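You operate a simulated robot arm through the tools that you are given. There is no shell and no other tool. Be economical: measure what you need, move in short steps, check, and stop when the job is done.

The job below is to be done with a simulated robot arm. You get a single attempt, and the scene is never put back.

Task
Release the short belt's emergency stop, reset, and run the three jars onto its table.
Fine: table on before the belt starts; lift the yellow bar; leave both running.

The check looks at the end state, three seconds after you hand in, the way a careful person would. Anything else that was tipped, shoved, dropped, spilled or broken makes it a failure.

Robot
A 7-joint arm with a fingered hand on a trunk, on a base that drives. Base frame: it is fixed to the floor where the robot stands at the start and does not move with it; the origin is under the middle of the robot, x ahead of it, y to its left, z up. Units: mm, degrees, N and s.
Its first joint turns from -166.0 to 166.0 degrees. Places, roughly: black stop button at the big table [5800, 2200, 900]; black stop button at the infeed [2500, 6800, 900]; black stop button of the short belt [700, 200, 900]; blue reset button at the big table [5900, 2100, 900]; blue reset button at the infeed [2600, 6800, 900]; blue reset button of the short belt [700, 100, 900]; emergency stop at the big table [6000, 2000, 900]; emergency stop at the infeed [2700, 6700, 900]; emergency stop of the short belt [800, 0, 900]; entry gate arm [3500, 5600, 1000]; exit gate arm [5700, 2600, 1000]; green press arm [5500, 2900, 1000]; green start button at the big table [5800, 2300, 900]; green start button at the infeed [2500, 6900, 900]; green start button of the short belt [600, 300, 900]; height knob of the labeller [5500, 3000, 700]. Payload 3.7 kg.
Tool frame: the origin (TCP) lies between the finger pads and is the grasp point; the fingertips stand 25 mm ahead of it; z points along the fingers, y is the line along which they close. Largest opening 88 mm; the body of the gripper starts 29 mm behind the TCP. The gripper is a hand of 5 fingers: y runs from the thumb to the fingers, the wrist lies at [-13, -106, -174] in the tool frame.
Orientation is that of the tool frame in the base frame, as a unit quaternion [w, x, y, z]. With the fingers straight down and the wrist toward the robot, the tool's x, y and z point along [0, 1, 0], [1, 0, 0] and [0, 0, -1] of the base frame.

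Tools
- The arm moves only by the tool send_rows. Its argument "motion" is a list of rows, each a list of 6 numbers: the shift along the tool's x, y, z in units of 50 mm (1.0 is 50 mm), then the turn, a rotation vector about the tool's x, y, z in units of 5 degrees (1.0 is 5 degrees). In form: [[tx, ty, tz, rx, ry, rz], ...]. A call has 1 to 10 rows; each row shifts and turns the commanded pose from where the row before left it, along the tool's axes as they then stand. A call with a number of a shift or a turn outside -1 to 1 is refused whole. Rows are played at 5 a second. More than 50 mm and 8.6 degrees between two rows, and nothing of the call is played. A pose out of reach is approached as far as the arm can. The call stops where the force on the tool passes 70 N (or 10 N more than at its start, if that is more) or the arm is blocked; 0.2 s more then pass. In this call time passes only in rows, and 0.2 s behind the last. It gives the time, the measured TCP pose, the force on the tool (base axes), the opening and the grip force at its end, in the units of the frame above (readings bear some noise), with the torque about the TCP (base axes, N m) and any sound that the robot's microphone picked up.
- Cameras (640 x 400 px; columns grow to the right, rows downward): "scene" is now at [186.2, 267.5, 1303.8]; the picture's right is [0.50, -0.86, 0.00], its down [-0.27, -0.16, -0.95] and it looks along [0.82, 0.48, -0.31] (base axes); focal length 253 px, centre (320, 200). "wrist" rides on the gripper at [59, -79, -105] in the tool frame; the picture's right is [-0.73, 0.32, -0.61], its down [-0.62, -0.68, 0.38] and it looks along [-0.29, 0.66, 0.70] (tool axes); focal length 234 px, centre (320, 200). There is no depth. A picture from a camera that has moved, and an enlarged one, comes with that camera's place and axes in the base frame and with its lens. The place of the scene camera against the robot may be out by one fixed shift of up to 18 mm in any direction.
- capture(camera): a new picture of that camera. The clock stands still meanwhile.
- steer(legs): drives the robot by 1 to 6 legs, each [ahead, left, turn to the left] in mm, mm and degrees, along the robot's own axes; the way and the turn of a leg run together, so that a leg with both is an arc; at most 1500 mm and 180 degrees a leg. The arm and the cameras ride along, it lands a little off, and it stops where it bumps. It gives what a move gives.
- curl_fingers(index, middle, ring, little, thumb_bend, thumb_turn): sets how far each is bent, from 0 (flat) to 100 (curled in); at 30 the hand is open as for a grip, at 70 the pads meet at the TCP. One left out holds its place. A second passes; each finger stops where it meets its share of the squeeze, and holds until it gets a number again. It is the only way to open and close the hand. It gives what a move gives, with no picture; readings hold the bend of each and the force on index, middle, ring, little, thumb and palm. thumb_turn goes from beside the hand (0) to across from the fingers (100), as for a grip.
- aim_head(pan, tilt): turns the head with the scene camera to pan (to the left, within 120 degrees either way) and tilt (down, from -29 to 69), counted from straight ahead of the robot. It gives what a move gives.
- close_up(camera, box): a new picture of the part [left, top, right, bottom] of that camera's present view, enlarged. The clock stands still meanwhile.
- sign_off(): hands the job in; it is judged then, once.

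Work in short steps. Places have to be worked out from the pictures, the camera data and where the tool is seen: move nearer, look again, correct. Check each grasp and each placing, and mend what went wrong. You have 120 turns and 82 pictures in all, those below and enlarged ones among them. Open the gripper and draw the arm clear of the work before you hand the job in, unless the task says otherwise; then end with one line.

The tools are called after "Call:" as name(argument=value, ...) on one line, values as JSON. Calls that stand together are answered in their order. send_rows: Moves the arm, as the interface text tells. Its arguments: {"type":"object","properties":{"motion":{"type":"array","items":{"type":"array","items":{"type":"number"}}}},"required":["motion"]} The other tools are called the same way: curl_fingers (index, middle, ring, little, thumb_bend, thumb_turn) moves the fingers one by one; steer (legs) drives the base; aim_head (pan, tilt) turns the head that bears the scene camera; capture (camera) takes a picture; close_up (camera, box) takes an enlarged picture of a part of a camera's view; sign_off () hands the job in.

At the start:

```text
time_s: 0.0
tcp_pos: [618.1, 203.2, 1268.1]
tcp_rot: [0.001, 0.707, 0.707, 0.0]
ft_force: [0.2, 0.2, -0.3]
wrist_torque: [-0.01, 0.0, 0.02]
gripper_width: 87.8
gripper_force: 0.1
shape: jaw
bend: [30.0, 30.0, 30.0, 30.0, 30.0, 98.0]
finger forces: [0.1, 0.0, 0.0, 0.0, 0.0, 0.0]
robot x, y, heading: [-1.1, 1.3, 0.1]
head pan, tilt: [30.2, 18.0]
```

scene: 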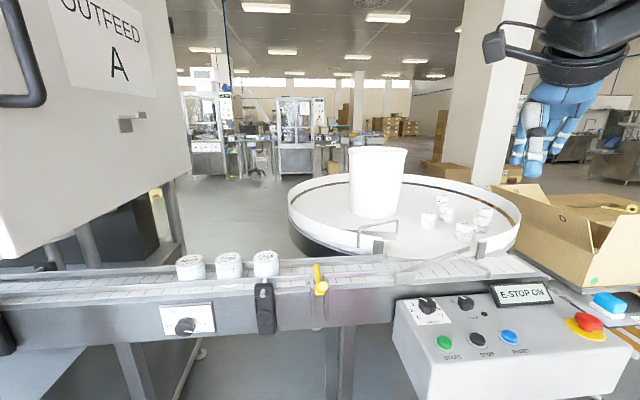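
wrist: 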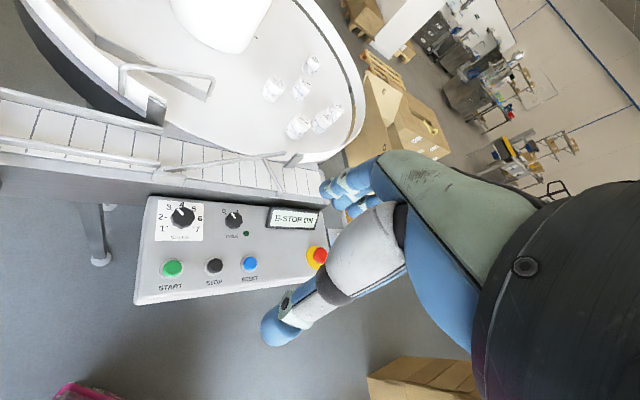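

The panel sits ahead of me with "E-STOP ON" lit, and three jars wait left of a yellow bar. I look closer at the panel and the belt.

Call:
close_up(camera="scene", box=[390, 260, 640, 400])

Call:
close_up(camera="scene", box=[140, 220, 400, 370])

Call:
close_up(camera="wrist", box=[120, 180, 340, 310])

```text
2.56 times, centred on (515, 330) of scene
camera zoom: at [186.2, 267.5, 1303.8], right [0.5, -0.86, 0.0], down [-0.27, -0.16, -0.95], along [0.82, 0.48, -0.31], focal length 647 px, centre (-179, -133)
```

zoom: 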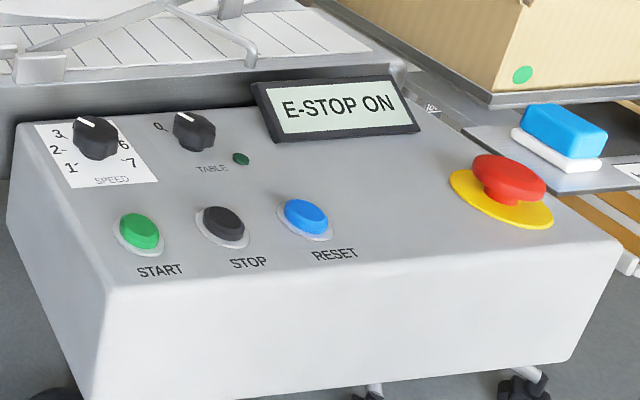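

```text
2.46 times, centred on (270, 295) of scene
camera zoom: at [186.2, 267.5, 1303.8], right [0.5, -0.86, 0.0], down [-0.27, -0.16, -0.95], along [0.82, 0.48, -0.31], focal length 622 px, centre (443, -34)
```

zoom: 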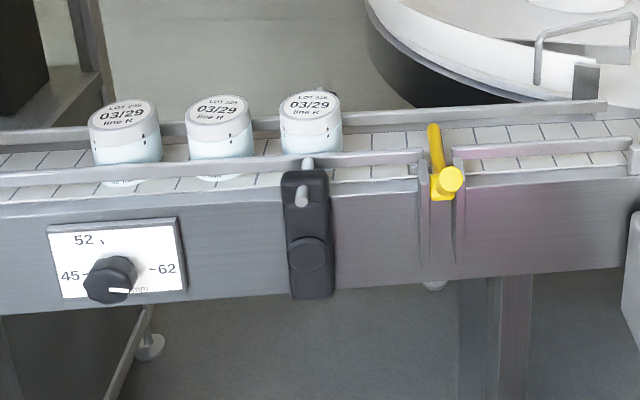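

```text
2.91 times, centred on (230, 245) of wrist
camera zoom: at [540.3, 260.1, 1376.4], right [0.32, -0.73, 0.61], down [-0.68, -0.62, -0.38], along [0.66, -0.29, -0.7], focal length 681 px, centre (582, 69)
```

zoom: 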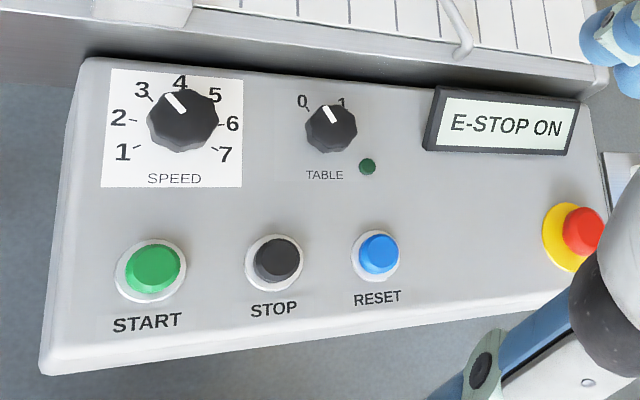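

The table knob seems to stand at 0 with its lamp dark. I check how the bar is mounted, how the table entry looks, and what lies by the e-stop.

Call:
close_up(camera="scene", box=[240, 220, 400, 320])

Call:
close_up(camera="scene", box=[340, 180, 560, 310])

Call:
close_up(camera="wrist", box=[0, 40, 340, 220])

```text
4.00 times, centred on (320, 270) of scene
camera zoom: at [186.2, 267.5, 1303.8], right [0.5, -0.86, 0.0], down [-0.27, -0.16, -0.95], along [0.82, 0.48, -0.31], focal length 1011 px, centre (320, -80)
```

zoom: 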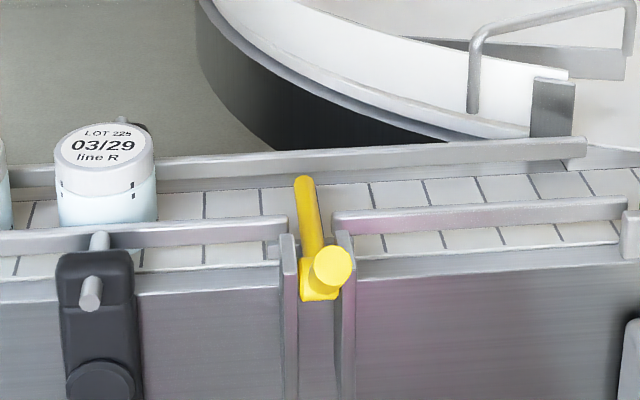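

```text
2.91 times, centred on (450, 245) of scene
camera zoom: at [186.2, 267.5, 1303.8], right [0.5, -0.86, 0.0], down [-0.27, -0.16, -0.95], along [0.82, 0.48, -0.31], focal length 735 px, centre (-58, 69)
```

zoom: 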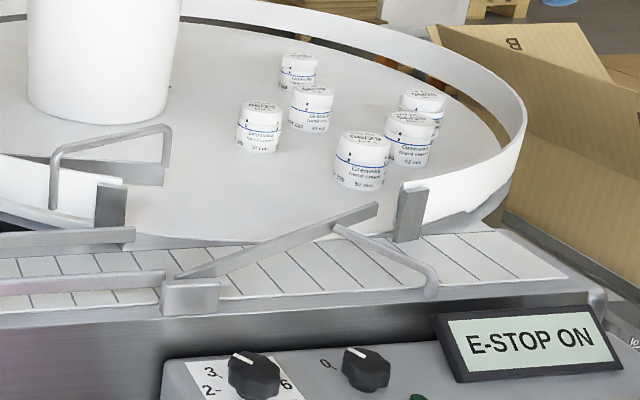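

```text
1.88 times, centred on (170, 130) of wrist
camera zoom: at [540.3, 260.1, 1376.4], right [0.32, -0.73, 0.61], down [-0.68, -0.62, -0.38], along [0.66, -0.29, -0.7], focal length 441 px, centre (602, 332)
```

zoom: 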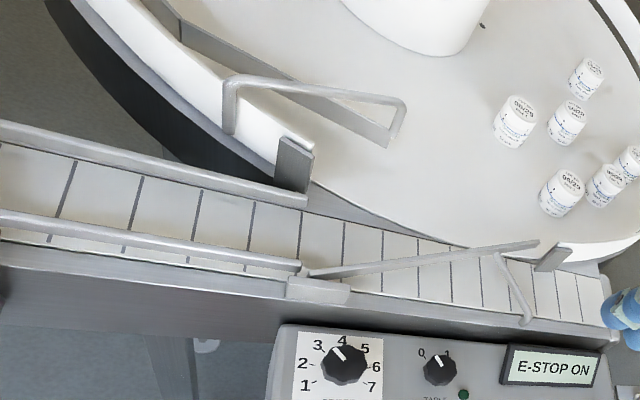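

The yellow bar lies across the belt in a bracket between two posts. I first go above the emergency stop, judged near (842, -4, 900), and stay well above it.

Call:
send_rows(motion=[[-0.5, 0.52, 0.4, 0, 0, 0], [-0.5, 0.52, 0.4, 0, 0, 0], [-0.5, 0.52, 0.4, 0, 0, 0], [-0.5, 0.52, 0.4, 0, 0, 0], [-0.5, 0.52, 0.4, 0, 0, 0], [-0.5, 0.52, 0.4, 0, 0, 0], [-0.5, 0.52, 0.4, 0, 0, 0]])

Call:
aim_head(pan=5, tilt=28)

Call:
capture(camera="scene")

Call:
capture(camera="wrist")

```text
time_s: 1.6
tcp_pos: [799.7, 27.2, 1129.8]
tcp_rot: [0.0, 0.707, 0.707, 0.001]
ft_force: [-0.4, -0.2, -0.1]
wrist_torque: [-0.02, -0.02, 0.04]
gripper_width: 87.7
gripper_force: 0.1
shape: jaw
bend: [30.0, 30.0, 30.0, 30.0, 30.0, 98.0]
finger forces: [0.0, 0.0, 0.1, 0.0, 0.0, 0.1]
robot x, y, heading: [-2.7, -0.9, -0.1]
head pan, tilt: [30.2, 18.0]
```

```text
time_s: 2.5
tcp_pos: [801.1, 26.3, 1128.4]
tcp_rot: [0.0, 0.707, 0.707, 0.0]
ft_force: [-0.4, -0.2, -0.2]
wrist_torque: [-0.02, 0.04, -0.03]
gripper_width: 87.8
gripper_force: 0.0
shape: jaw
bend: [30.0, 30.0, 30.0, 30.0, 30.0, 98.0]
finger forces: [0.0, 0.0, 0.0, 0.1, 0.0, 0.0]
robot x, y, heading: [1.7, -2.0, -0.1]
head pan, tilt: [5.0, 28.0]
```

```text
73 pictures are left
camera scene: at [196.5, 228.5, 1287.8], right [0.09, -1.0, 0.0], down [-0.47, -0.04, -0.88], along [0.88, 0.08, -0.47], focal length 253 px, centre (320, 200)
```

scene: 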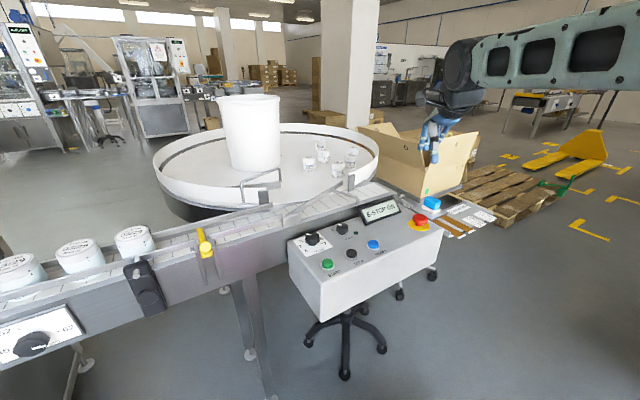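

```text
72 pictures are left
camera wrist: at [721.5, 84.4, 1235.8], right [0.32, -0.73, 0.61], down [-0.68, -0.62, -0.38], along [0.66, -0.29, -0.7], focal length 234 px, centre (320, 200)
```

wrist: 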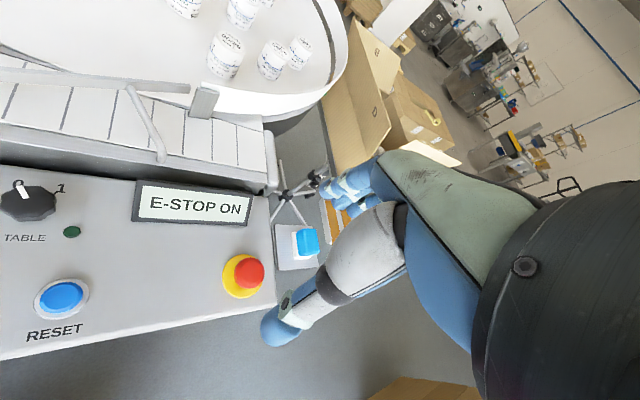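

The e-stop works out at about (838, -1, 905) from two wrist views. I zoom in to see how it releases and to get its height.

Call:
close_up(camera="wrist", box=[180, 220, 300, 300])

Call:
close_up(camera="scene", box=[370, 170, 490, 250])

```text
5.00 times, centred on (240, 260) of wrist
camera zoom: at [721.5, 84.4, 1235.8], right [0.32, -0.73, 0.61], down [-0.68, -0.62, -0.38], along [0.66, -0.29, -0.7], focal length 1171 px, centre (720, -100)
```

zoom: 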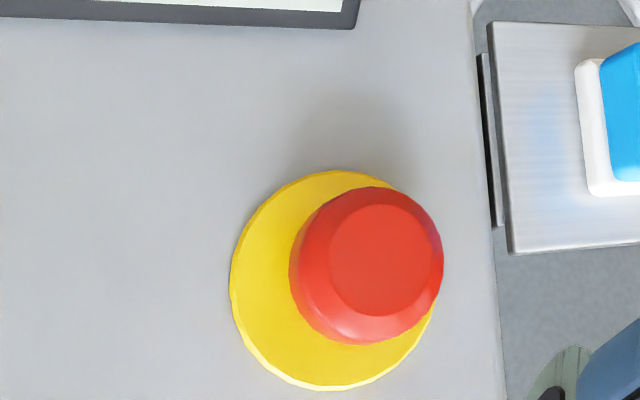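

```text
5.00 times, centred on (430, 210) of scene
camera zoom: at [196.5, 228.5, 1287.8], right [0.09, -1.0, 0.0], down [-0.47, -0.04, -0.88], along [0.88, 0.08, -0.47], focal length 1264 px, centre (-230, 150)
```

zoom: 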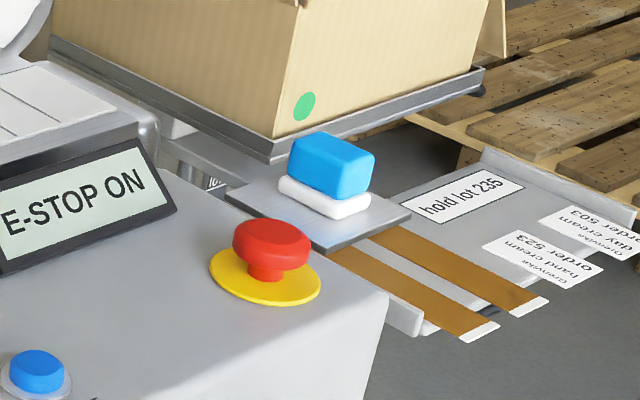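

The mushroom is about 43 mm wide and its top is at about (841, -7, 900). It stands 37 mm above the panel. I centre over it at z 1010 and turn 25 degrees clockwise to keep the fingers clear of the display.

Call:
send_rows(motion=[[-0.22, 0.27, 0.8, 0, 0, 0], [-0.22, 0.27, 0.8, 0, 0, 0], [-0.22, 0.27, 0.8, 0, 0, 0], [0, 0, 0, 0, 0, 1], [0, 0, 0, 0, 0, 1], [0, 0, 0, 0, 0, 1], [0, 0, 0, 0, 0, 1], [0, 0, 0, 0, 0, 1]])

Call:
aim_head(pan=-10, tilt=30)

Call:
close_up(camera="scene", box=[230, 130, 430, 255])

Call:
capture(camera="wrist")

```text
time_s: 4.3
tcp_pos: [839.7, -5.1, 1010.4]
tcp_rot: [0.0, 0.844, 0.536, 0.0]
ft_force: [-0.7, -0.1, -0.1]
wrist_torque: [-0.02, 0.01, -0.02]
gripper_width: 87.5
gripper_force: 0.0
shape: jaw
bend: [30.0, 30.0, 30.0, 30.0, 30.0, 98.0]
finger forces: [0.1, 0.1, 0.1, 0.0, 0.0, 0.1]
robot x, y, heading: [2.9, 2.2, 0.1]
head pan, tilt: [5.0, 28.0]
```

```text
time_s: 5.1
tcp_pos: [840.7, -4.3, 1009.5]
tcp_rot: [0.0, 0.844, 0.537, 0.0]
ft_force: [0.0, -0.2, 0.5]
wrist_torque: [-0.03, -0.04, 0.02]
gripper_width: 87.7
gripper_force: 0.1
shape: jaw
bend: [30.0, 30.0, 30.0, 30.0, 30.0, 98.0]
finger forces: [0.1, 0.1, 0.0, 0.0, 0.0, 0.0]
robot x, y, heading: [0.6, -2.2, -0.3]
head pan, tilt: [-10.0, 30.0]
```

```text
3.20 times, centred on (330, 192) of scene
camera zoom: at [194.7, 204.8, 1284.6], right [-0.17, -0.98, 0.0], down [-0.49, 0.09, -0.87], along [0.85, -0.15, -0.5], focal length 809 px, centre (288, 224)
```

zoom: 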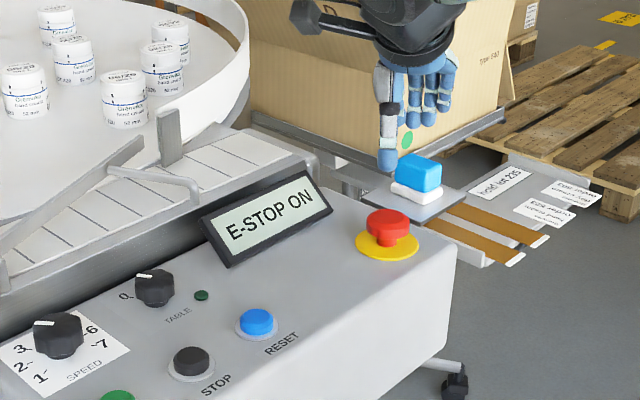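

```text
68 pictures are left
camera wrist: at [793.8, 80.3, 1116.8], right [-0.01, -0.79, 0.61], down [-0.88, -0.28, -0.38], along [0.47, -0.54, -0.7], focal length 234 px, centre (320, 200)
```

wrist: 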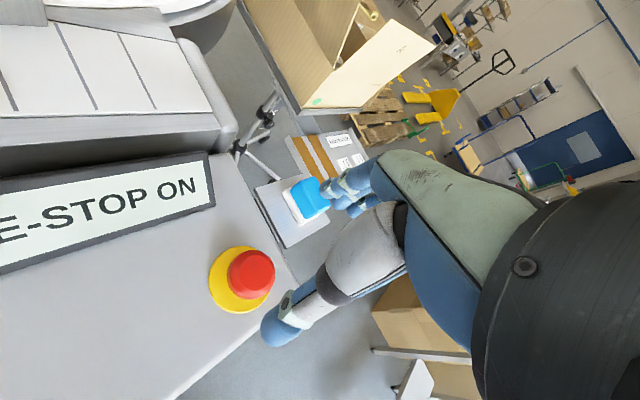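

The newest wrist view puts the mushroom top nearer (833, -4, 915). I lower 45 mm and look again to settle the height.

Call:
send_rows(motion=[[-0.05, -0.12, 0.45, 0, 0, 0], [0, 0, 0.45, 0, 0, 0]])

Call:
capture(camera="wrist")

Call:
close_up(camera="scene", box=[290, 130, 410, 205])

```text
time_s: 5.7
tcp_pos: [834.5, -5.9, 965.3]
tcp_rot: [0.0, 0.843, 0.538, 0.0]
ft_force: [0.5, 0.1, 0.0]
wrist_torque: [0.0, 0.02, -0.02]
gripper_width: 87.7
gripper_force: 0.0
shape: jaw
bend: [30.0, 30.0, 30.0, 30.0, 30.0, 98.0]
finger forces: [0.0, 0.0, 0.0, 0.0, 0.0, 0.0]
robot x, y, heading: [2.5, 4.9, 0.1]
head pan, tilt: [-10.0, 30.0]
```

```text
67 pictures are left
camera wrist: at [788.5, 79.1, 1070.5], right [-0.01, -0.79, 0.61], down [-0.88, -0.28, -0.38], along [0.47, -0.54, -0.7], focal length 234 px, centre (320, 200)
```

wrist: 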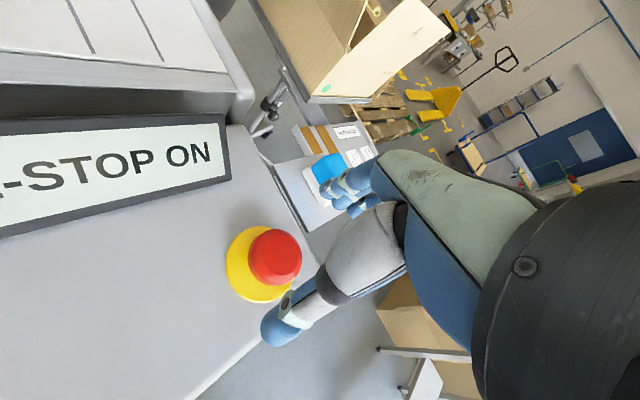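

```text
5.33 times, centred on (350, 168) of scene
camera zoom: at [194.6, 204.8, 1284.6], right [-0.17, -0.98, 0.0], down [-0.49, 0.09, -0.87], along [0.85, -0.15, -0.5], focal length 1348 px, centre (160, 373)
```

zoom: 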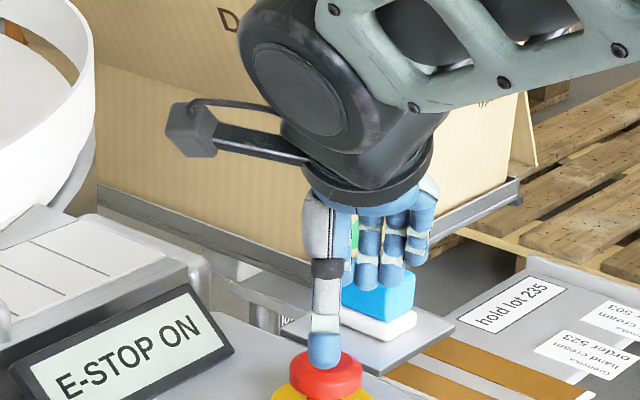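

Estimate is now (835, -4) with the top near z 905; the TCP is centred within 2 mm. I descend so that the fingertips straddle the mushroom.

Call:
send_rows(motion=[[0.03, 0, 0.4, 0, 0, 0], [0, 0, 0.4, 0, 0, 0], [0, 0, 0.2, 0, 0, 0], [0, 0, 0.1, 0, 0, 0]])

Call:
capture(camera="wrist")

Call:
close_up(camera="scene", box=[290, 150, 410, 225])

```text
time_s: 6.7
tcp_pos: [837.5, -4.2, 909.8]
tcp_rot: [0.001, 0.843, 0.537, 0.002]
ft_force: [-0.7, 0.1, 4.3]
wrist_torque: [-0.1, -0.17, -0.03]
gripper_width: 87.5
gripper_force: 0.1
shape: jaw
bend: [30.0, 30.0, 30.0, 30.0, 30.0, 98.0]
finger forces: [0.0, 4.1, 0.0, 0.0, 0.0, 0.0]
robot x, y, heading: [-1.9, 2.6, -0.1]
head pan, tilt: [-10.0, 30.0]
```

```text
65 pictures are left
camera wrist: at [790.8, 81.0, 1017.0], right [-0.02, -0.79, 0.61], down [-0.88, -0.28, -0.38], along [0.47, -0.54, -0.7], focal length 234 px, centre (320, 200)
```

wrist: 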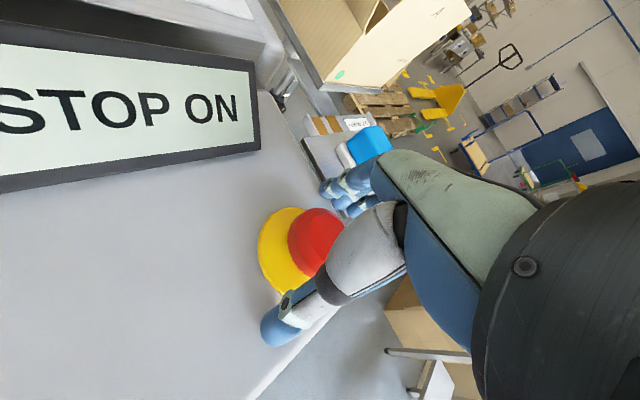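

```text
5.33 times, centred on (350, 188) of scene
camera zoom: at [194.5, 204.8, 1284.6], right [-0.17, -0.98, 0.0], down [-0.49, 0.09, -0.87], along [0.85, -0.15, -0.5], focal length 1348 px, centre (160, 267)
```

zoom: 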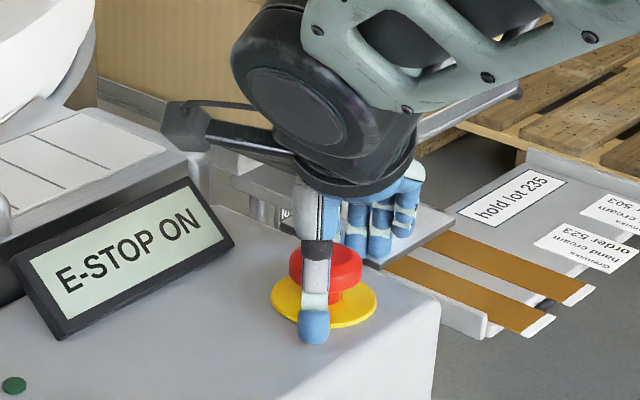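

The middle finger just touches the panel at TCP z 910, so the fingers are around the mushroom. I back off 5 mm and close the hand.

Call:
send_rows(motion=[[0, 0, -0.1, 0, 0, 0]])

Call:
curl_fingers(index=55, middle=55, ring=55, little=55, thumb_bend=55)

Call:
close_up(camera="scene", box=[290, 150, 410, 225])

```text
time_s: 7.1
tcp_pos: [835.1, -3.9, 914.9]
tcp_rot: [0.0, 0.843, 0.538, -0.001]
ft_force: [-0.8, -0.2, -1.0]
wrist_torque: [-0.04, 0.01, -0.01]
gripper_width: 87.8
gripper_force: 0.1
shape: jaw
bend: [30.0, 30.0, 30.0, 30.0, 30.0, 98.0]
finger forces: [0.1, 0.1, 0.0, 0.1, 0.0, 0.1]
robot x, y, heading: [-0.9, -3.3, -0.3]
head pan, tilt: [-10.0, 30.0]
```

```text
time_s: 8.1
tcp_pos: [836.4, -3.6, 915.7]
tcp_rot: [0.0, 0.843, 0.537, -0.001]
ft_force: [-4.4, 1.1, -0.8]
wrist_torque: [0.02, 0.01, 0.03]
gripper_width: 35.9
gripper_force: 2.5
shape: fingers
bend: [55.0, 55.0, 55.0, 55.0, 51.0, 98.0]
finger forces: [0.0, 0.0, 0.1, 0.0, 4.2, 0.1]
robot x, y, heading: [-0.7, 0.0, -0.1]
head pan, tilt: [-10.0, 30.0]
```

```text
5.33 times, centred on (350, 188) of scene
camera zoom: at [194.5, 204.8, 1284.6], right [-0.17, -0.98, 0.0], down [-0.49, 0.09, -0.87], along [0.85, -0.15, -0.5], focal length 1348 px, centre (160, 267)
```

zoom: 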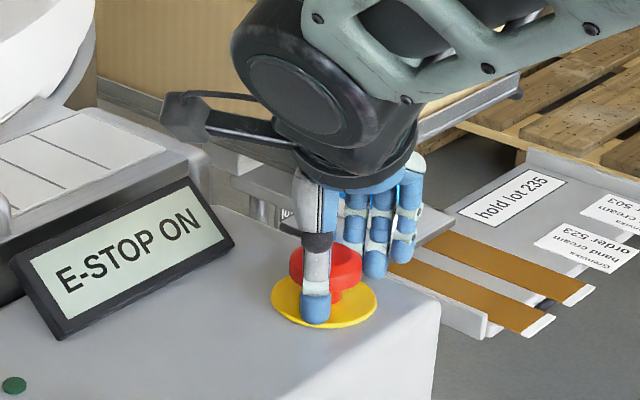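

Only the thumb touches so far. I close the four fingers further until they seat.

Call:
curl_fingers(index=66, middle=66, ring=66, little=66, thumb_bend=60)

Call:
close_up(camera="scene", box=[290, 150, 410, 225])

```text
time_s: 9.1
tcp_pos: [836.3, -4.1, 915.4]
tcp_rot: [0.0, 0.843, 0.538, 0.0]
ft_force: [-2.6, 1.6, -0.5]
wrist_torque: [-0.01, -0.01, 0.03]
gripper_width: 30.3
gripper_force: 6.4
shape: fingers
bend: [59.0, 66.0, 66.0, 66.0, 53.0, 97.0]
finger forces: [4.8, 0.3, 0.0, 0.1, 7.7, 0.0]
robot x, y, heading: [0.5, 1.4, -0.2]
head pan, tilt: [-10.0, 30.0]
```

```text
5.33 times, centred on (350, 188) of scene
camera zoom: at [194.6, 204.8, 1284.6], right [-0.17, -0.98, 0.0], down [-0.49, 0.09, -0.87], along [0.85, -0.15, -0.5], focal length 1348 px, centre (160, 267)
```

zoom: 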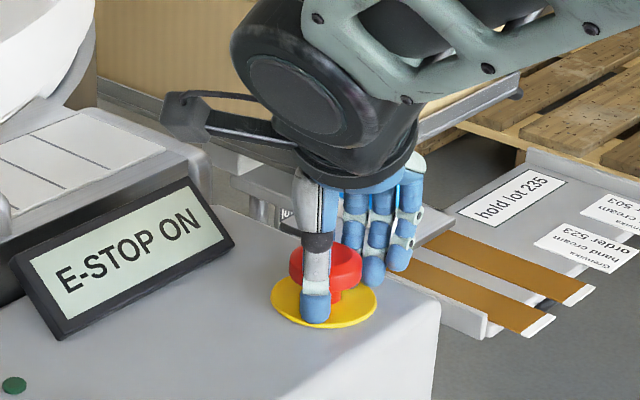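

Thumb and index now hold the mushroom at 6 N. I squeeze a bit more and twist clockwise 40 degrees.

Call:
curl_fingers(index=72, middle=70, thumb_bend=68)

Call:
send_rows(motion=[[0, 0, 0, 0, 0, 1], [0, 0, 0, 0, 0, 1], [0, 0, 0, 0, 0, 1], [0, 0, 0, 0, 0, 1], [0, 0, 0, 0, 0, 1], [0, 0, 0, 0, 0, 1], [0, 0, 0, 0, 0, 1], [0, 0, 0, 0, 0, 1]])

Call:
close_up(camera="scene", box=[270, 150, 410, 240])

```text
time_s: 10.1
tcp_pos: [838.0, -3.8, 914.4]
tcp_rot: [0.0, 0.844, 0.537, 0.0]
ft_force: [-2.3, 0.0, -2.8]
wrist_torque: [0.0, 0.04, 0.01]
gripper_width: 27.2
gripper_force: 13.6
shape: fingers
bend: [58.0, 68.0, 66.0, 66.0, 55.0, 97.0]
finger forces: [10.8, 1.6, 0.1, 0.0, 14.7, 0.0]
robot x, y, heading: [3.9, -4.2, 0.2]
head pan, tilt: [-10.0, 30.0]
```

```text
time_s: 11.9
tcp_pos: [835.2, -3.8, 913.4]
tcp_rot: [0.0, 0.976, 0.216, 0.0]
ft_force: [-5.0, -0.2, -2.7]
wrist_torque: [0.02, -0.09, 0.51]
gripper_width: 28.4
gripper_force: 14.9
shape: fingers
bend: [71.0, 68.0, 66.0, 66.0, 56.0, 100.0]
finger forces: [11.2, 2.2, 0.0, 0.0, 16.3, 0.0]
robot x, y, heading: [0.5, 4.0, 0.2]
head pan, tilt: [-10.0, 30.0]
```

```text
4.44 times, centred on (340, 195) of scene
camera zoom: at [194.6, 204.7, 1284.6], right [-0.17, -0.98, 0.0], down [-0.49, 0.09, -0.87], along [0.85, -0.15, -0.5], focal length 1124 px, centre (231, 222)
```

zoom: 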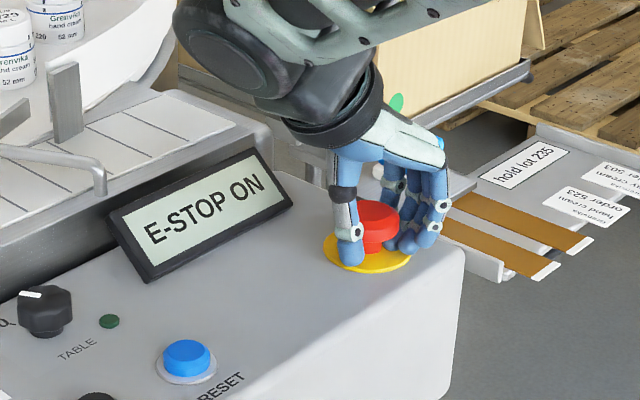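

A 0.5 Nm counter-torque has built up and the display still says "E-STOP ON". I twist further.

Call:
send_rows(motion=[[0, 0, 0, 0, 0, 1], [0, 0, 0, 0, 0, 1], [0, 0, 0, 0, 0, 1], [0, 0, 0, 0, 0, 1], [0, 0, 0, 0, 0, 1], [0, 0, 0, 0, 0, 1]])

Call:
close_up(camera="scene", box=[270, 150, 410, 240])

```text
time_s: 13.3
tcp_pos: [834.7, -3.6, 913.6]
tcp_rot: [0.0, 0.999, -0.044, 0.0]
ft_force: [2.7, 1.6, -1.2]
wrist_torque: [-0.04, -0.07, 0.54]
gripper_width: 27.8
gripper_force: 15.8
shape: fingers
bend: [71.0, 67.0, 66.0, 66.0, 56.0, 100.0]
finger forces: [14.1, 2.3, 0.0, 0.1, 15.6, 0.1]
robot x, y, heading: [0.3, 1.3, -0.1]
head pan, tilt: [-10.0, 30.0]
```

```text
4.44 times, centred on (340, 195) of scene
camera zoom: at [194.9, 204.9, 1284.5], right [-0.17, -0.98, 0.0], down [-0.49, 0.09, -0.87], along [0.85, -0.15, -0.5], focal length 1124 px, centre (231, 222)
```

zoom: 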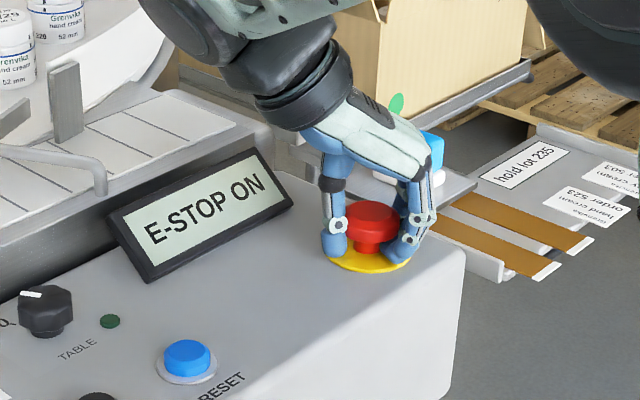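

The torque stays flat at 0.54 Nm, so the fingers are slipping. This button may be a pull type, so I pull straight up in small steps with the fingertips under the head.

Call:
send_rows(motion=[[0, 0, -0.15, 0, 0, 0], [0, 0, -0.15, 0, 0, 0], [0, 0, -0.15, 0, 0, 0]])

Call:
close_up(camera="scene", box=[270, 150, 410, 240])

```text
time_s: 14.1
tcp_pos: [835.0, -1.9, 933.6]
tcp_rot: [0.0, 0.999, -0.044, -0.002]
ft_force: [3.5, -1.8, -27.4]
wrist_torque: [0.26, -0.07, 0.36]
gripper_width: 29.2
gripper_force: 18.7
shape: fingers
bend: [57.0, 66.0, 66.0, 66.0, 56.0, 100.0]
finger forces: [17.9, 8.0, 0.0, 0.0, 10.8, 0.0]
robot x, y, heading: [0.8, -0.7, -0.2]
head pan, tilt: [-10.0, 30.0]
```

```text
4.44 times, centred on (340, 195) of scene
camera zoom: at [195.7, 204.7, 1284.4], right [-0.17, -0.98, 0.0], down [-0.49, 0.09, -0.87], along [0.85, -0.15, -0.5], focal length 1124 px, centre (231, 222)
```

zoom: 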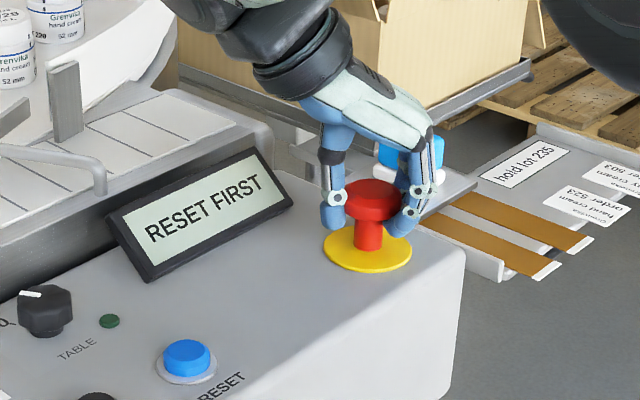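

Pulling worked: the display now says "RESET FIRST". I open the hand and then rise straight up.

Call:
curl_fingers(index=30, middle=30, ring=30, little=30, thumb_bend=30)

Call:
send_rows(motion=[[0, 0, -0.8, 0, 0, 0], [0, 0, -0.8, 0, 0, 0], [0, 0, -0.8, 0, 0, 0]])

Call:
capture(camera="wrist")

Call:
capture(camera="scene")

```text
time_s: 15.1
tcp_pos: [836.3, -2.6, 936.5]
tcp_rot: [0.0, 0.999, -0.044, 0.0]
ft_force: [0.2, 0.7, 0.2]
wrist_torque: [0.01, -0.01, 0.02]
gripper_width: 84.6
gripper_force: 0.0
shape: fingers
bend: [30.0, 30.0, 30.0, 30.0, 30.0, 98.0]
finger forces: [0.0, 0.1, 0.0, 0.0, 0.0, 0.0]
robot x, y, heading: [1.4, 4.7, 0.3]
head pan, tilt: [-10.0, 30.0]
```

```text
time_s: 15.9
tcp_pos: [831.1, -2.7, 1059.1]
tcp_rot: [0.0, 0.999, -0.043, 0.0]
ft_force: [-0.1, 0.1, 0.3]
wrist_torque: [0.02, -0.02, 0.0]
gripper_width: 84.6
gripper_force: 0.1
shape: fingers
bend: [30.0, 30.0, 30.0, 30.0, 30.0, 98.0]
finger forces: [0.0, 0.1, 0.1, 0.0, 0.0, 0.1]
robot x, y, heading: [-0.7, -3.5, -0.0]
head pan, tilt: [-10.0, 30.0]
```

```text
58 pictures are left
camera wrist: at [898.2, 69.6, 1165.4], right [-0.75, -0.26, 0.61], down [-0.56, 0.73, -0.38], along [-0.35, -0.63, -0.7], focal length 234 px, centre (320, 200)
```

wrist: 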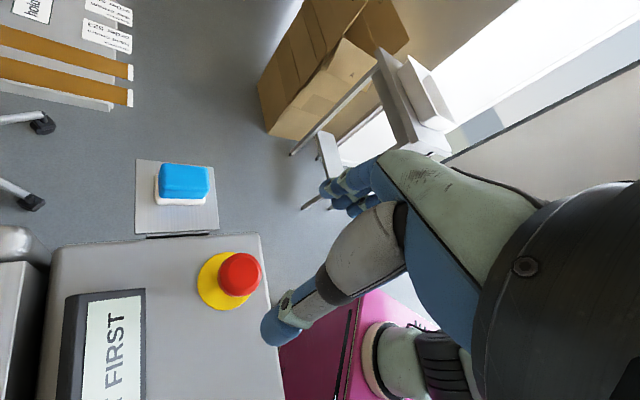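

```text
57 pictures are left
camera scene: at [194.8, 204.8, 1284.5], right [-0.17, -0.98, 0.0], down [-0.49, 0.09, -0.87], along [0.85, -0.15, -0.5], focal length 253 px, centre (320, 200)
```

scene: 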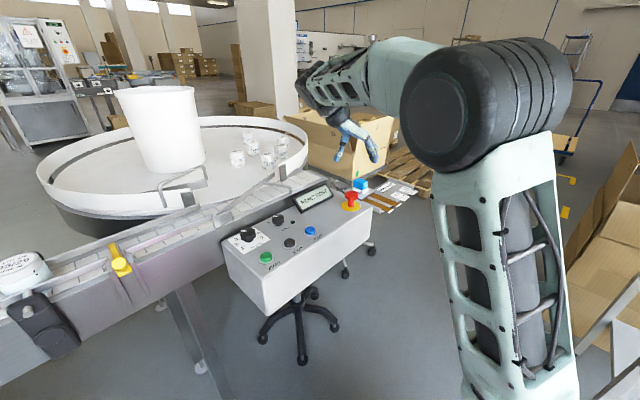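

The e-stop is out, so Reset is next, at about (727, 142, 895). I turn the wrist back, curl all fingers except the middle one, and use that as the pressing finger.

Call:
send_rows(motion=[[0, 0, 0, 0, 0, -1], [0, 0, 0, 0, 0, -1], [0, 0, 0, 0, 0, -1], [0, 0, 0, 0, 0, -1], [0, 0, 0, 0, 0, -1], [0, 0, 0, 0, 0, -1], [0, 0, 0, 0, 0, -1], [0, 0, 0, 0, 0, -1], [0, 0, 0, 0, 0, -1], [0, 0, 0, 0, 0, -1]])

Call:
send_rows(motion=[[0, 0, 0, 0, 0, -1], [0, 0, 0, 0, 0, -1], [0, 0, 0, 0, 0, -1], [0, 0, 0, 0, 0, -1], [0, 0, 0, 0, 0, -1], [0, 0, 0, 0, 0, -1], [0, 0, 0, 0, 0, -1], [0, 0, 0, 0, 0, -1], [0, 0, 0, 0, 0, -1]])

Call:
curl_fingers(index=100, middle=30, ring=100, little=100, thumb_bend=0, thumb_turn=0)

Call:
capture(camera="wrist")

Call:
close_up(camera="scene", box=[200, 80, 440, 230])

```text
time_s: 18.1
tcp_pos: [834.4, -2.3, 1057.9]
tcp_rot: [0.0, 0.923, 0.384, 0.0]
ft_force: [0.0, -0.1, 0.4]
wrist_torque: [0.01, -0.04, -0.01]
gripper_width: 84.4
gripper_force: 0.0
shape: fingers
bend: [30.0, 30.0, 30.0, 30.0, 30.0, 98.0]
finger forces: [0.0, 0.0, 0.0, 0.0, 0.0, 0.0]
robot x, y, heading: [-0.5, 2.1, -0.2]
head pan, tilt: [-10.0, 30.0]
```

```text
time_s: 20.1
tcp_pos: [835.8, -3.5, 1056.7]
tcp_rot: [0.0, 0.707, 0.708, 0.0]
ft_force: [-0.4, 0.0, -0.8]
wrist_torque: [0.02, -0.02, 0.02]
gripper_width: 84.6
gripper_force: 0.1
shape: fingers
bend: [30.0, 30.0, 30.0, 30.0, 30.0, 98.0]
finger forces: [0.0, 0.0, 0.0, 0.0, 0.1, 0.0]
robot x, y, heading: [2.5, 4.1, -0.0]
head pan, tilt: [-10.0, 30.0]
```

```text
time_s: 21.1
tcp_pos: [836.3, -4.1, 1057.5]
tcp_rot: [0.0, 0.708, 0.706, -0.001]
ft_force: [0.1, -0.8, -0.5]
wrist_torque: [-0.01, 0.01, 0.0]
gripper_width: 80.6
gripper_force: 0.0
shape: fingers
bend: [100.0, 30.0, 100.0, 100.0, 0.0, 0.0]
finger forces: [0.0, 0.1, 0.0, 0.1, 0.0, 0.0]
robot x, y, heading: [-0.6, 1.5, 0.1]
head pan, tilt: [-10.0, 30.0]
```

```text
56 pictures are left
camera wrist: at [757.7, 54.3, 1163.7], right [0.32, -0.73, 0.61], down [-0.68, -0.62, -0.38], along [0.66, -0.29, -0.7], focal length 234 px, centre (320, 200)
```

wrist: 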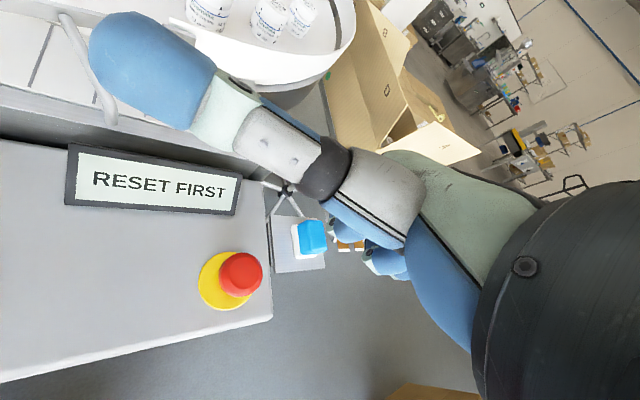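

```text
2.67 times, centred on (320, 155) of scene
camera zoom: at [194.7, 204.8, 1284.6], right [-0.17, -0.98, 0.0], down [-0.49, 0.09, -0.87], along [0.85, -0.15, -0.5], focal length 674 px, centre (320, 320)
```

zoom: 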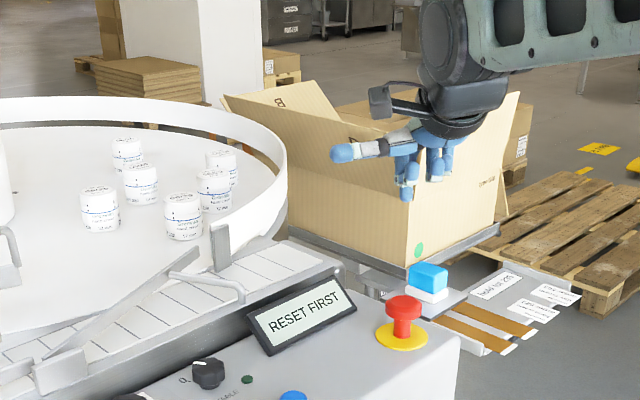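

The middle fingertip sits about 45 mm ahead and 25 mm below the TCP. I travel at height toward Reset, then lower to a fingertip height of about 935 mm.

Call:
send_rows(motion=[[0.6, -0.62, 0, 0, 0, 0], [0.6, -0.62, 0, 0, 0, 0], [0.6, -0.62, 0.2, 0, 0, 0], [0.6, -0.62, 0.4, 0, 0, 0], [0.6, -0.62, 0.4, 0, 0, 0], [0, 0, 0.9, 0, 0, 0]])

Call:
close_up(camera="scene", box=[230, 150, 390, 250])

Call:
capture(camera="wrist")

```text
time_s: 22.5
tcp_pos: [679.3, 149.1, 961.2]
tcp_rot: [0.0, 0.707, 0.707, 0.0]
ft_force: [-0.4, 0.4, -0.4]
wrist_torque: [0.01, -0.02, 0.01]
gripper_width: 81.0
gripper_force: 0.0
shape: fingers
bend: [100.0, 30.0, 100.0, 100.0, 0.0, 0.0]
finger forces: [0.0, 0.0, 0.1, 0.0, 0.0, 0.0]
robot x, y, heading: [-1.5, -1.6, 0.2]
head pan, tilt: [-10.0, 30.0]
```

```text
4.00 times, centred on (310, 200) of scene
camera zoom: at [194.5, 204.8, 1284.6], right [-0.17, -0.98, 0.0], down [-0.49, 0.09, -0.87], along [0.85, -0.15, -0.5], focal length 1011 px, centre (360, 200)
```

zoom: 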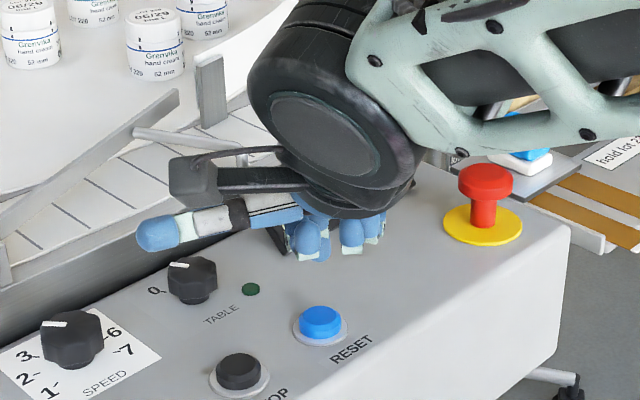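

```text
53 pictures are left
camera wrist: at [601.2, 207.1, 1069.1], right [0.32, -0.73, 0.61], down [-0.68, -0.62, -0.38], along [0.66, -0.29, -0.7], focal length 234 px, centre (320, 200)
```

wrist: 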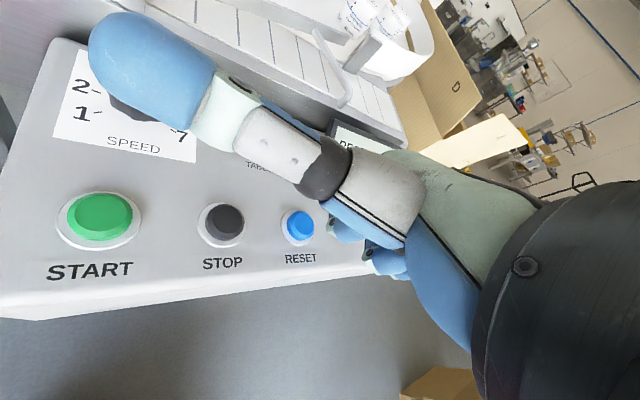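

The fingertip lines up right over Reset in the scene view. I descend to just above the cap, then press in small steps.

Call:
send_rows(motion=[[0, 0.03, 0.4, 0, 0, 0], [0, 0, 0.3, 0, 0, 0], [0, 0, 0.1, 0, 0, 0], [0, 0, 0.05, 0, 0, 0]])

Call:
close_up(camera="scene", box=[250, 160, 390, 250])

```text
time_s: 23.5
tcp_pos: [681.7, 146.4, 918.6]
tcp_rot: [0.0, 0.707, 0.707, 0.0]
ft_force: [-0.7, 0.4, 2.9]
wrist_torque: [-0.02, -0.08, -0.01]
gripper_width: 80.7
gripper_force: 1.2
shape: fingers
bend: [100.0, 30.0, 100.0, 100.0, 0.0, 0.0]
finger forces: [0.0, 1.9, 0.0, 0.0, 0.0, 0.0]
robot x, y, heading: [1.7, 0.4, 0.1]
head pan, tilt: [-10.0, 30.0]
```

```text
4.44 times, centred on (320, 205) of scene
camera zoom: at [194.5, 204.8, 1284.6], right [-0.17, -0.98, 0.0], down [-0.49, 0.09, -0.87], along [0.85, -0.15, -0.5], focal length 1124 px, centre (320, 178)
```

zoom: 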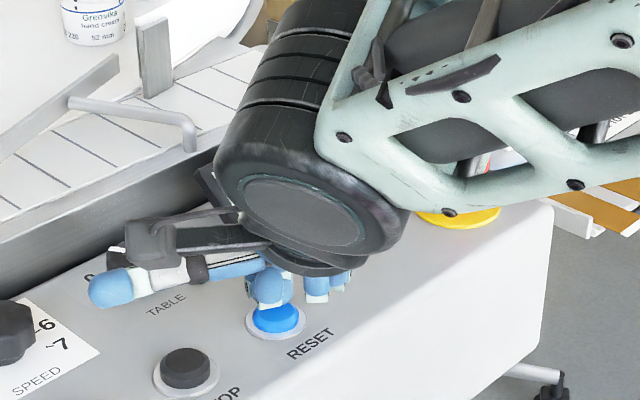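

The finger touches the Reset cap with about 3 N at TCP z 918. I press in small steps.

Call:
send_rows(motion=[[0, 0, 0.06, 0, 0, 0], [0, 0, 0.06, 0, 0, 0]])

Call:
send_rows(motion=[[0, 0, 0.06, 0, 0, 0]])

```text
time_s: 24.1
tcp_pos: [682.4, 146.2, 914.8]
tcp_rot: [0.0, 0.708, 0.707, 0.0]
ft_force: [-2.3, -1.0, 11.9]
wrist_torque: [-0.14, -0.55, -0.04]
gripper_width: 80.5
gripper_force: 5.9
shape: fingers
bend: [100.0, 30.0, 100.0, 100.0, 0.0, 0.0]
finger forces: [0.0, 11.8, 0.1, 0.1, 0.0, 0.0]
robot x, y, heading: [-2.1, 0.8, -0.2]
head pan, tilt: [-10.0, 30.0]
heard: click
```

```text
time_s: 24.5
tcp_pos: [682.8, 147.8, 910.1]
tcp_rot: [0.002, 0.706, 0.708, 0.002]
ft_force: [-3.7, -0.9, 22.4]
wrist_torque: [-0.2, -1.08, -0.07]
gripper_width: 80.7
gripper_force: 11.6
shape: fingers
bend: [100.0, 30.0, 100.0, 100.0, 0.0, 0.0]
finger forces: [0.1, 22.7, 0.1, 0.0, 0.1, 0.0]
robot x, y, heading: [1.5, 0.8, -0.0]
head pan, tilt: [-10.0, 30.0]
```

A click was heard at about 12 N. I lift off and read the display.

Call:
send_rows(motion=[[0, 0, -0.5, 0, 0, 0], [0, 0, -0.9, 0, 0, 0], [0, 0, -0.9, 0, 0, 0], [0, -0.9, -0.3, 0, 0, 0], [0, -0.9, 0, 0, 0, 0]])

Call:
capture(camera="scene")

Call:
capture(camera="wrist")

```text
time_s: 25.7
tcp_pos: [591.3, 145.9, 1037.4]
tcp_rot: [-0.001, 0.707, 0.707, 0.0]
ft_force: [0.0, 0.7, 0.1]
wrist_torque: [-0.03, 0.03, -0.01]
gripper_width: 80.6
gripper_force: 0.0
shape: fingers
bend: [100.0, 30.0, 100.0, 100.0, 0.0, 0.0]
finger forces: [0.0, 0.1, 0.0, 0.1, 0.1, 0.1]
robot x, y, heading: [3.4, -0.1, -0.2]
head pan, tilt: [-10.0, 30.0]
```

```text
51 pictures are left
camera scene: at [195.0, 204.8, 1284.5], right [-0.17, -0.98, 0.0], down [-0.49, 0.09, -0.87], along [0.85, -0.15, -0.5], focal length 253 px, centre (320, 200)
```

scene: 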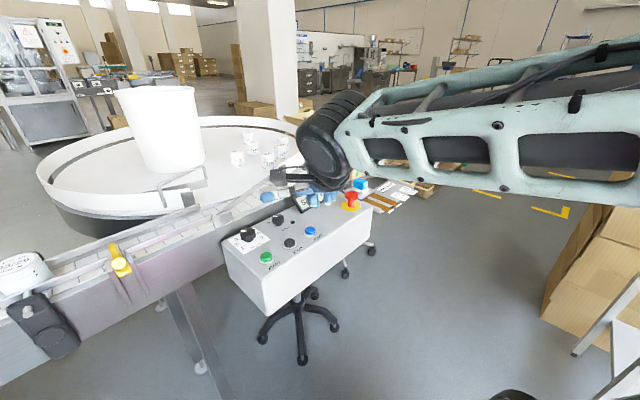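

```text
50 pictures are left
camera wrist: at [513.0, 204.3, 1144.0], right [0.32, -0.73, 0.61], down [-0.68, -0.62, -0.38], along [0.66, -0.29, -0.7], focal length 234 px, centre (320, 200)
```

wrist: 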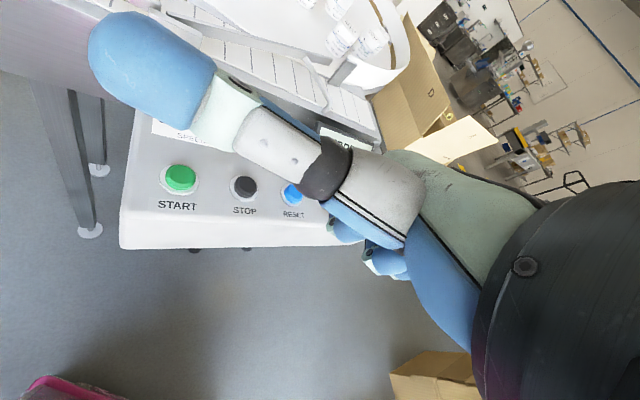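

Next is the table knob, triangulated at (778, 223, top 904). I move above it, turn 25 degrees clockwise and shape the hand for a thumb, index and middle pinch.

Call:
send_rows(motion=[[0.31, 0.75, 0, 0, 0, 0], [0.31, 0.75, 0, 0, 0, 0], [0.31, 0.75, 0, 0, 0, 0], [0.31, 0.75, 0, 0, 0, 0], [0.31, 0.75, 0, 0, 0, 0], [0, 0, 0, 0, 0, 1], [0, 0, 0, 0, 0, 1], [0, 0, 0, 0, 0, 1], [0, 0, 0, 0, 0, 1], [0, 0, 0, 0, 0, 1]])

Call:
curl_fingers(index=38, middle=38, ring=100, little=100, thumb_bend=35, thumb_turn=98)

Call:
capture(camera="wrist")

Call:
close_up(camera="scene", box=[200, 120, 400, 245])

```text
time_s: 27.9
tcp_pos: [780.3, 225.1, 1041.5]
tcp_rot: [0.001, 0.844, 0.537, 0.0]
ft_force: [-0.9, 0.4, -0.9]
wrist_torque: [0.04, 0.0, -0.03]
gripper_width: 80.5
gripper_force: 0.0
shape: fingers
bend: [100.0, 30.0, 100.0, 100.0, 0.0, 0.0]
finger forces: [0.0, 0.0, 0.0, 0.0, 0.1, 0.0]
robot x, y, heading: [-1.3, 0.9, 0.0]
head pan, tilt: [-10.0, 30.0]
```

```text
time_s: 28.9
tcp_pos: [780.3, 225.4, 1040.7]
tcp_rot: [0.0, 0.844, 0.537, 0.0]
ft_force: [0.1, -0.2, 0.0]
wrist_torque: [-0.02, 0.0, 0.0]
gripper_width: 71.5
gripper_force: 0.0
shape: fingers
bend: [38.0, 38.0, 100.0, 100.0, 35.0, 96.0]
finger forces: [0.1, 0.0, 0.0, 0.0, 0.0, 0.1]
robot x, y, heading: [-1.5, -1.4, 0.0]
head pan, tilt: [-10.0, 30.0]
```

```text
49 pictures are left
camera wrist: at [733.1, 310.1, 1147.4], right [-0.01, -0.79, 0.61], down [-0.88, -0.28, -0.38], along [0.47, -0.54, -0.7], focal length 234 px, centre (320, 200)
```

wrist: 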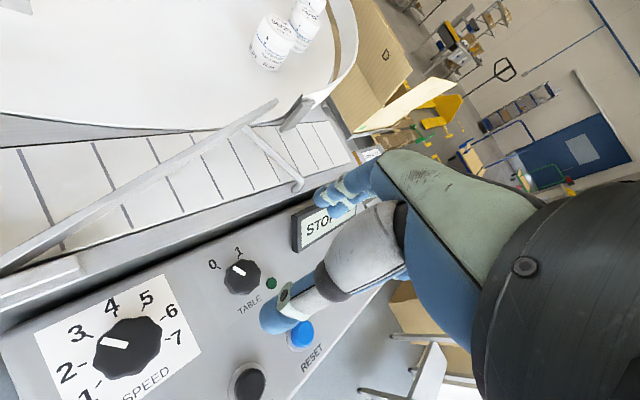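

```text
3.20 times, centred on (300, 182) of scene
camera zoom: at [194.6, 204.8, 1284.6], right [-0.17, -0.98, 0.0], down [-0.49, 0.09, -0.87], along [0.85, -0.15, -0.5], focal length 809 px, centre (384, 256)
```

zoom: 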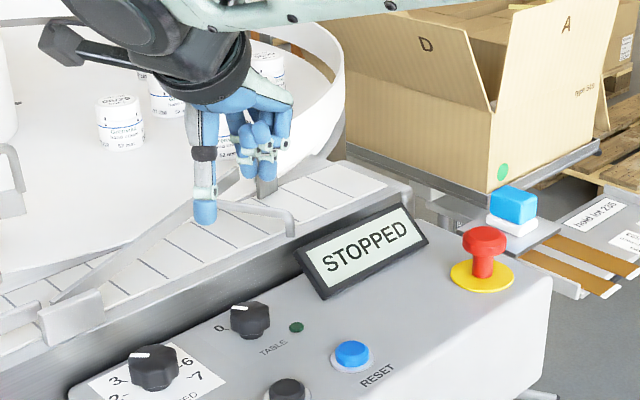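

Reset took: the display reads "STOPPED". I zoom on the table knob to read its pointer against 0 and 1.

Call:
close_up(camera="wrist", box=[196, 230, 292, 290])

```text
6.67 times, centred on (244, 260) of wrist
camera zoom: at [733.1, 310.1, 1147.4], right [-0.01, -0.79, 0.61], down [-0.88, -0.28, -0.38], along [0.47, -0.54, -0.7], focal length 1561 px, centre (827, -200)
```

zoom: 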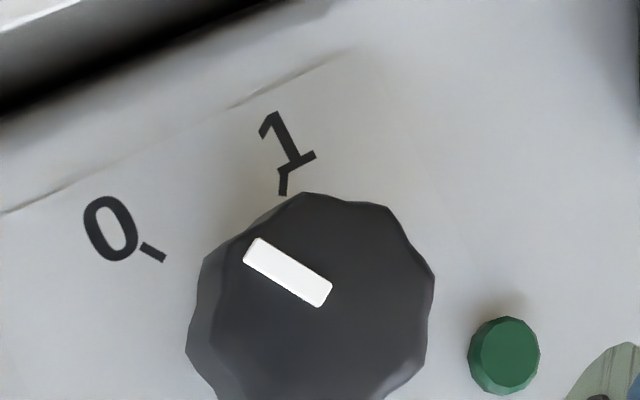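

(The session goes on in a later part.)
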